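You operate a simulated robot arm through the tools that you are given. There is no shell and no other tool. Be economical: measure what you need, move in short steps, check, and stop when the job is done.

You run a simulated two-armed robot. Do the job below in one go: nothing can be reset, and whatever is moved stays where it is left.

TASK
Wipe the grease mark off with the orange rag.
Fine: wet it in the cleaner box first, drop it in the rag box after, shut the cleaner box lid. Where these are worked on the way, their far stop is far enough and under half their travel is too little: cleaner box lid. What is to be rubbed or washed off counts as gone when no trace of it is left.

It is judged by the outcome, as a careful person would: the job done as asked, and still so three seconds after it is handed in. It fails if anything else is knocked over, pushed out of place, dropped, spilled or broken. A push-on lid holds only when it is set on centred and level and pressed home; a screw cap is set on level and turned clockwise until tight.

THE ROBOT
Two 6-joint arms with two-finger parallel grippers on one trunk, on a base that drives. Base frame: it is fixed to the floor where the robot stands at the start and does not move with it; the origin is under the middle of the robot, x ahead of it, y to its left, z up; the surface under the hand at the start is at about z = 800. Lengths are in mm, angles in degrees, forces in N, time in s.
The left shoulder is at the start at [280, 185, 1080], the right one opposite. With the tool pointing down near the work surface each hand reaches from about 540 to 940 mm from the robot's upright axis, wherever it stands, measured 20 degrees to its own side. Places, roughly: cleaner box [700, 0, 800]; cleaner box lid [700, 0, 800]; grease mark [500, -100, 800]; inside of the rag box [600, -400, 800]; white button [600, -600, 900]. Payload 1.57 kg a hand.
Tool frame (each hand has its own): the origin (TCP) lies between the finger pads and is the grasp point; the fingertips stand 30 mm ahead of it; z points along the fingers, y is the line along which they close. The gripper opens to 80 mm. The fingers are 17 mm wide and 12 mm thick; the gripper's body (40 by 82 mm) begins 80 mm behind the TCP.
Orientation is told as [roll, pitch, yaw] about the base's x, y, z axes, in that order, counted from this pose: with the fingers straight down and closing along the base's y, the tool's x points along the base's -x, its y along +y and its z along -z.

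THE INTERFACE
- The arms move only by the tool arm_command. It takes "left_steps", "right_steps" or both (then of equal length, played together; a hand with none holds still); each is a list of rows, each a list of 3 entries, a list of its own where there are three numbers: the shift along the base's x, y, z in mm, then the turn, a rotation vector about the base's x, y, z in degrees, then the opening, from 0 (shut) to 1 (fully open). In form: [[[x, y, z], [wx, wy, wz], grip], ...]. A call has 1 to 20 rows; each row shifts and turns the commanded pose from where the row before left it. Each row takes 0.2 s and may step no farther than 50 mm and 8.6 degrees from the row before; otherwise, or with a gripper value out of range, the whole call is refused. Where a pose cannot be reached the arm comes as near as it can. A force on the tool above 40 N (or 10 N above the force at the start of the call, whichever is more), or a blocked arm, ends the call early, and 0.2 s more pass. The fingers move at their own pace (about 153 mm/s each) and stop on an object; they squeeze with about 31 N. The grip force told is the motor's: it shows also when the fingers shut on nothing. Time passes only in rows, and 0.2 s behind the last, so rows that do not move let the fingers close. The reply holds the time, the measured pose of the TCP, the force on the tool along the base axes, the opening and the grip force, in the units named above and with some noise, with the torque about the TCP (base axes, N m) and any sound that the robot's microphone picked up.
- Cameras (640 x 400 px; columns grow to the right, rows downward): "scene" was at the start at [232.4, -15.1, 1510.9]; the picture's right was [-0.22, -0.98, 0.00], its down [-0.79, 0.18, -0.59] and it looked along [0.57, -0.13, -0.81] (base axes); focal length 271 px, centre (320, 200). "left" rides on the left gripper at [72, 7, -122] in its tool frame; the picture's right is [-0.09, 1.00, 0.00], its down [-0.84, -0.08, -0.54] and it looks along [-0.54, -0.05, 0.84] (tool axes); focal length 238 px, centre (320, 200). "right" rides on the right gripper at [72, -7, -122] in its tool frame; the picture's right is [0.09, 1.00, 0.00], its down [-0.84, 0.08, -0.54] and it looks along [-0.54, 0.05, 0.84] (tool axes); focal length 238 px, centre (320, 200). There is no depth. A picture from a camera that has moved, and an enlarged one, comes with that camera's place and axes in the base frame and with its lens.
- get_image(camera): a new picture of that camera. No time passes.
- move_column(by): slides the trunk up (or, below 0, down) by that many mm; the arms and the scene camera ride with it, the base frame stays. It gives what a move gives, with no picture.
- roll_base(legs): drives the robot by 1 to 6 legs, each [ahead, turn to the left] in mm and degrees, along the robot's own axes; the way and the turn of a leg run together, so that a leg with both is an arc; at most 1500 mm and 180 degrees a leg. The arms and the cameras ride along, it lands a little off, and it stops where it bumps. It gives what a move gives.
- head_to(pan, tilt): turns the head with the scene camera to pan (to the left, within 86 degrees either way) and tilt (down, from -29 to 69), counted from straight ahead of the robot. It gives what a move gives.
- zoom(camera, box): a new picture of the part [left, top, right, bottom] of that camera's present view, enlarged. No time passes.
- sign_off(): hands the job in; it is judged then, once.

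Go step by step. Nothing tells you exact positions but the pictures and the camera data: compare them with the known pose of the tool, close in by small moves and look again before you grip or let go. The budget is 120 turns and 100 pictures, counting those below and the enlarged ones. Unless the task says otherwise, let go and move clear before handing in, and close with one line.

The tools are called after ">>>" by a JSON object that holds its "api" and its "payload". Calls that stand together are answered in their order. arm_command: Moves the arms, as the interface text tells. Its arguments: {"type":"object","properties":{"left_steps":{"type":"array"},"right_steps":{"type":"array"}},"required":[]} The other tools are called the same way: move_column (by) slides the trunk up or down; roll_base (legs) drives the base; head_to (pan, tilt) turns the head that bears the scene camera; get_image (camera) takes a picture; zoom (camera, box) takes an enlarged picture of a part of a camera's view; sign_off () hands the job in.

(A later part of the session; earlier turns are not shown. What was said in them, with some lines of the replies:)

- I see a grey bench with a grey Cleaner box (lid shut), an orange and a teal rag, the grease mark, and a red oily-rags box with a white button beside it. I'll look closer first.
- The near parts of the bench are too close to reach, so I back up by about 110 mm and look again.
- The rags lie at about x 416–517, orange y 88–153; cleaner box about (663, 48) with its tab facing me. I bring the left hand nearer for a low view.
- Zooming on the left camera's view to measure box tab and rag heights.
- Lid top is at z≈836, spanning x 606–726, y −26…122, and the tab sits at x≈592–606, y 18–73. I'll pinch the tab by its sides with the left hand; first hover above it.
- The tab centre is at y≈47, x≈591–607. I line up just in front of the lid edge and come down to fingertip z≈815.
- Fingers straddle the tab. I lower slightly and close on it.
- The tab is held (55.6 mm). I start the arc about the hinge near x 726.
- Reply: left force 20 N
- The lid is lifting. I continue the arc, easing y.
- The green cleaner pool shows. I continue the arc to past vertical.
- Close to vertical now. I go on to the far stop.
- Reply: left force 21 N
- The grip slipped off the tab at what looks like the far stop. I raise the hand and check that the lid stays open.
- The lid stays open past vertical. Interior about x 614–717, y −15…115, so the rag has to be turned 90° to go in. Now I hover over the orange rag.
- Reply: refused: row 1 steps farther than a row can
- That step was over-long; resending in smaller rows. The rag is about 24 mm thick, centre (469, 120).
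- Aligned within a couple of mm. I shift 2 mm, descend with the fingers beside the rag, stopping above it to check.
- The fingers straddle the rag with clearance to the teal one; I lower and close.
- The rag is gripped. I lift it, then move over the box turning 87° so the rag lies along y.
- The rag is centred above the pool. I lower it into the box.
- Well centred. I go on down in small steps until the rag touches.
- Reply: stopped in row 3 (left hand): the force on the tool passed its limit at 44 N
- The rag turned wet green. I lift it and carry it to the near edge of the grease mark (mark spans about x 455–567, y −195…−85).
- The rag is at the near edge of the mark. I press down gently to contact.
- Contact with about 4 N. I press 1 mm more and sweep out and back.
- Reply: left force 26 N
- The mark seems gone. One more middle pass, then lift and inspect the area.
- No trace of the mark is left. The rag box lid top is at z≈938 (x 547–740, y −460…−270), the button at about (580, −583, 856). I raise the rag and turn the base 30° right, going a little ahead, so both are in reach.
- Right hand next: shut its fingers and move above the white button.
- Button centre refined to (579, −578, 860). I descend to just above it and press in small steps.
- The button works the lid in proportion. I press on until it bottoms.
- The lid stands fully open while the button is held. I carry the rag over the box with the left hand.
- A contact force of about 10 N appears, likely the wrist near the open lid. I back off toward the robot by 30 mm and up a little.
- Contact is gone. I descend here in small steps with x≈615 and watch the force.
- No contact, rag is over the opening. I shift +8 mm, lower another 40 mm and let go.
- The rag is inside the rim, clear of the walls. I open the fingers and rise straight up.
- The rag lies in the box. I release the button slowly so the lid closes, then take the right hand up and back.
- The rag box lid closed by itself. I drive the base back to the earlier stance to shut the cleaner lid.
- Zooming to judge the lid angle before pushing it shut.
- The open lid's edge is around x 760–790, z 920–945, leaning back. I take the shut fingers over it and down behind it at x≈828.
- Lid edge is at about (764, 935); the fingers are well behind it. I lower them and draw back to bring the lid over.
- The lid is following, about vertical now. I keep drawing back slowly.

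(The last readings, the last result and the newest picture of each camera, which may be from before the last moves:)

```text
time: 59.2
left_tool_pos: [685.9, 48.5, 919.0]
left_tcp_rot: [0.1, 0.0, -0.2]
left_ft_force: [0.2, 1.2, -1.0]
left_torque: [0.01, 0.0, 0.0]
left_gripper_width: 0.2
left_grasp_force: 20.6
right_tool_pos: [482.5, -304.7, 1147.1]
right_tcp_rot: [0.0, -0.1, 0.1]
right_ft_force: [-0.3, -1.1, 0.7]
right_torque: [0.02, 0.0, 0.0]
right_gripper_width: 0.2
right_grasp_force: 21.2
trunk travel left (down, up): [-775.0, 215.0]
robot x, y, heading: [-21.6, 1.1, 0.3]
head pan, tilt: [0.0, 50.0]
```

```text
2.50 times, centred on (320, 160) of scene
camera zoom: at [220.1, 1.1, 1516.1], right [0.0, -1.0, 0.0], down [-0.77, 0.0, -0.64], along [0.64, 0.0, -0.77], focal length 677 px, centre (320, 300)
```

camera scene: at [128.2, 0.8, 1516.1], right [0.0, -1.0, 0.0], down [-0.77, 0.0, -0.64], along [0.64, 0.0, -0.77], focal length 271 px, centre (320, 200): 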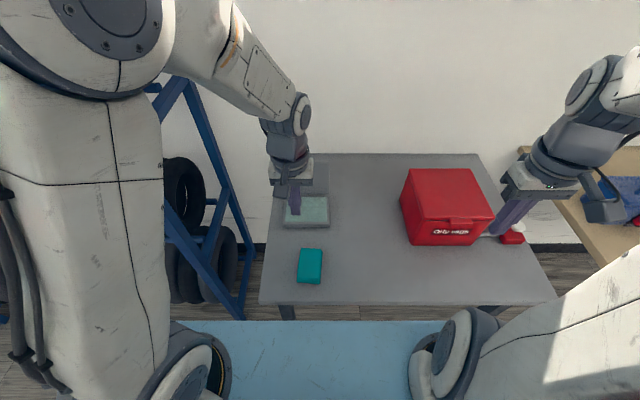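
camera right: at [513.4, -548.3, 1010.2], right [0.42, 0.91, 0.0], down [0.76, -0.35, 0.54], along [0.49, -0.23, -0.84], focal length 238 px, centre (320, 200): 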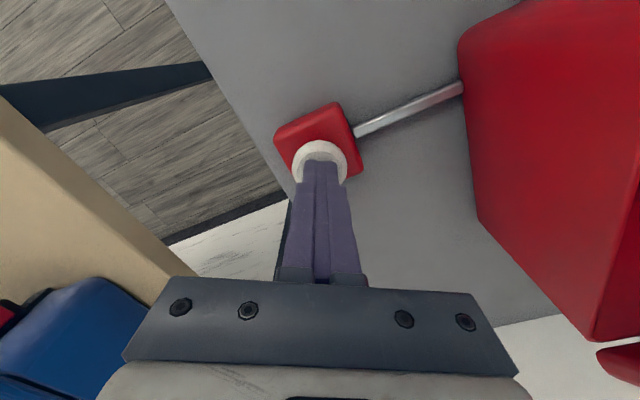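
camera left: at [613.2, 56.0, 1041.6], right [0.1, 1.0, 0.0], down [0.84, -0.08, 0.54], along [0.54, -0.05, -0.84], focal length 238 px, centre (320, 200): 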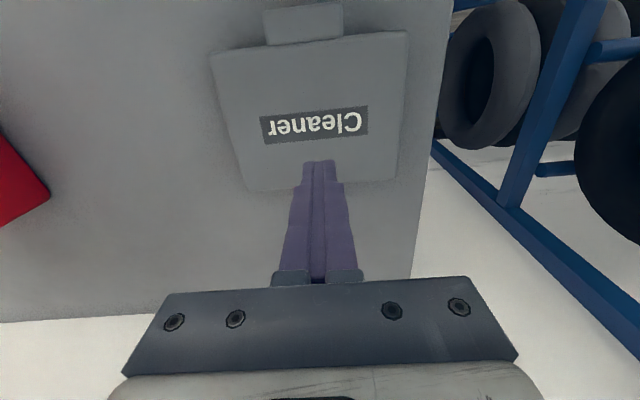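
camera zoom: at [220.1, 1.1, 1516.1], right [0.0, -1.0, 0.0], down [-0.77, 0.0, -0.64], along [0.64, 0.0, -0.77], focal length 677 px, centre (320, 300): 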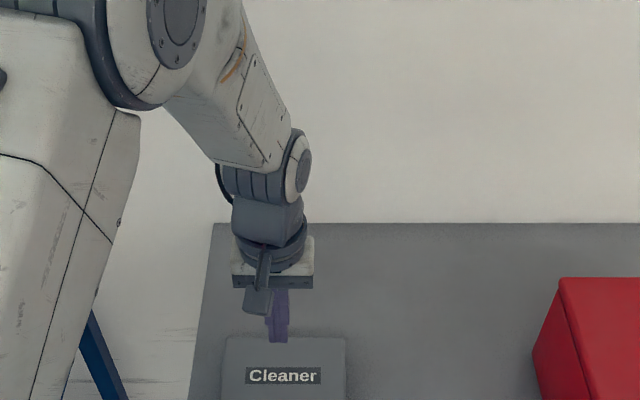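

The lid has dropped shut. I press gently on its front to make sure it is fully down.

>>> {"api": "arm_command", "payload": {"left_steps": [[[-30, 0, 0], [0, 0, 0], 0], [[-28, 0, 0], [0, 0, 0], 0], [[0, 0, -35], [0, 0, 0], 0], [[0, 0, -10], [0, 0, 0], 0], [[0, 0, -4], [0, 0, 0], 0], [[0, 0, -4], [0, 0, 0], 0], [[0, 0, -2], [0, 0, 0], 0]]}}

```text
time: 60.9
left_tool_pos: [626.9, 48.9, 869.4]
left_tcp_rot: [0.1, -0.2, -0.2]
left_ft_force: [-7.7, 0.9, 26.6]
left_torque: [0.02, 0.27, -0.08]
left_gripper_width: 0.0
left_grasp_force: 21.1
right_tool_pos: [480.6, -305.3, 1148.6]
right_tcp_rot: [0.0, 0.0, 0.1]
right_ft_force: [-0.4, 0.1, 0.6]
right_torque: [0.02, 0.0, 0.01]
right_gripper_width: 0.3
right_grasp_force: 21.5
trunk travel left (down, up): [-775.0, 215.0]
robot x, y, heading: [-17.4, -0.4, -0.0]
head pan, tilt: [0.0, 50.0]
stopped in row 7 (left hand): the force on the tool passed its limit at 42 N (the readings are from after the stop); the commanded pose is now the measured one
```

The lid bears firmly at its shut height (tip z≈839). I rise clear and take a final look.

>>> {"api": "arm_command", "payload": {"left_steps": [[[0, 0, 20], [0, 0, 0], 0], [[0, 0, 45], [0, 0, 0], 0], [[0, 0, 45], [0, 0, 0], 0], [[0, 20, 40], [0, 0, 0], 0], [[0, 30, 40], [0, 0, 0], 0], [[-10, 40, 0], [0, 0, 0], 0], [[-10, 40, 0], [0, 0, 0], 0]]}}

>>> {"api": "roll_base", "payload": {"legs": [[-130, 0]]}}

>>> {"api": "get_image", "payload": {"camera": "scene"}}

>>> {"api": "zoom", "payload": {"camera": "scene", "box": [250, 150, 420, 300]}}

>>> {"api": "get_image", "payload": {"camera": "left"}}

```text
time: 62.5
left_tool_pos: [609.2, 178.2, 1058.1]
left_tcp_rot: [0.1, -0.2, -0.3]
left_ft_force: [-0.2, 0.5, 0.6]
left_torque: [0.01, 0.02, -0.02]
left_gripper_width: 0.0
left_grasp_force: 21.1
right_tool_pos: [481.1, -305.6, 1147.4]
right_tcp_rot: [0.0, 0.1, 0.1]
right_ft_force: [-0.6, 0.3, -0.2]
right_torque: [0.04, -0.01, -0.04]
right_gripper_width: 0.0
right_grasp_force: 21.1
trunk travel left (down, up): [-775.0, 215.0]
robot x, y, heading: [-15.9, -5.9, 0.3]
head pan, tilt: [0.0, 50.0]
```

```text
time: 63.8
left_tool_pos: [479.2, 177.9, 1056.5]
left_tcp_rot: [0.1, -0.1, -0.2]
left_ft_force: [0.6, 0.7, -0.4]
left_torque: [0.02, 0.02, -0.02]
left_gripper_width: 0.1
left_grasp_force: 21.6
right_tool_pos: [352.0, -306.1, 1147.3]
right_tcp_rot: [0.0, 0.0, 0.3]
right_ft_force: [-0.4, 0.3, -0.5]
right_torque: [0.0, 0.01, -0.01]
right_gripper_width: 0.0
right_grasp_force: 21.5
trunk travel left (down, up): [-775.0, 215.0]
robot x, y, heading: [-152.9, 4.1, 0.6]
head pan, tilt: [0.0, 50.0]
```

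```text
26 pictures are left
camera scene: at [89.7, 0.9, 1516.0], right [0.0, -1.0, 0.0], down [-0.77, 0.0, -0.64], along [0.64, 0.0, -0.77], focal length 271 px, centre (320, 200)
```

scene: 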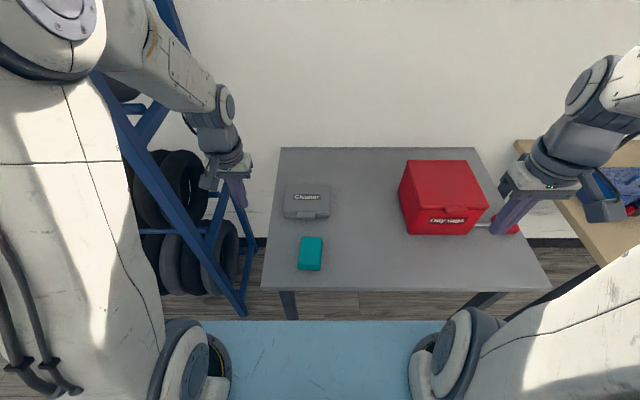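

```text
2.67 times, centred on (335, 225) of scene
camera zoom: at [89.7, 0.9, 1516.0], right [0.0, -1.0, 0.0], down [-0.77, 0.0, -0.64], along [0.64, 0.0, -0.77], focal length 722 px, centre (280, 133)
```

zoom: 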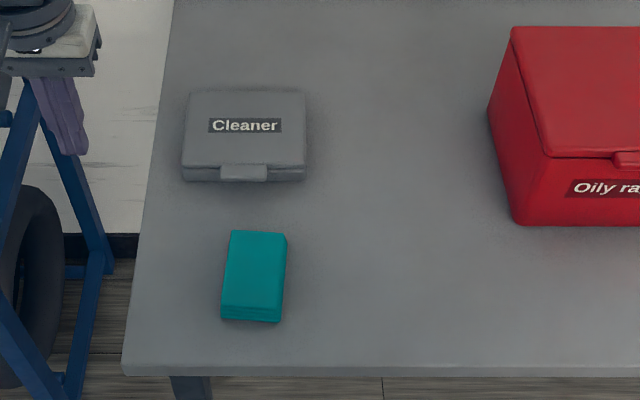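

```text
24 pictures are left
camera left: at [406.2, 185.6, 1178.2], right [0.1, 1.0, 0.0], down [0.84, -0.08, 0.54], along [0.54, -0.05, -0.84], focal length 238 px, centre (320, 200)
```

left: 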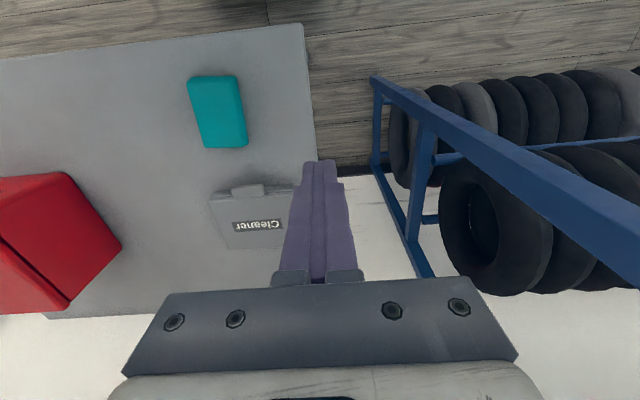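

The mark is gone without a trace, both boxes are shut, the rag is in the rag box, and nothing else has moved. I hand in.

>>> {"api": "sign_off", "payload": {}}

```text
The job is handed in.
```

The orange rag was wetted in the cleaner box, used to wipe the grease mark off with no trace left in the pictures, and dropped in the rag box. The cleaner box lid is shut, the rag box lid closed by itself, and both hands are clear.
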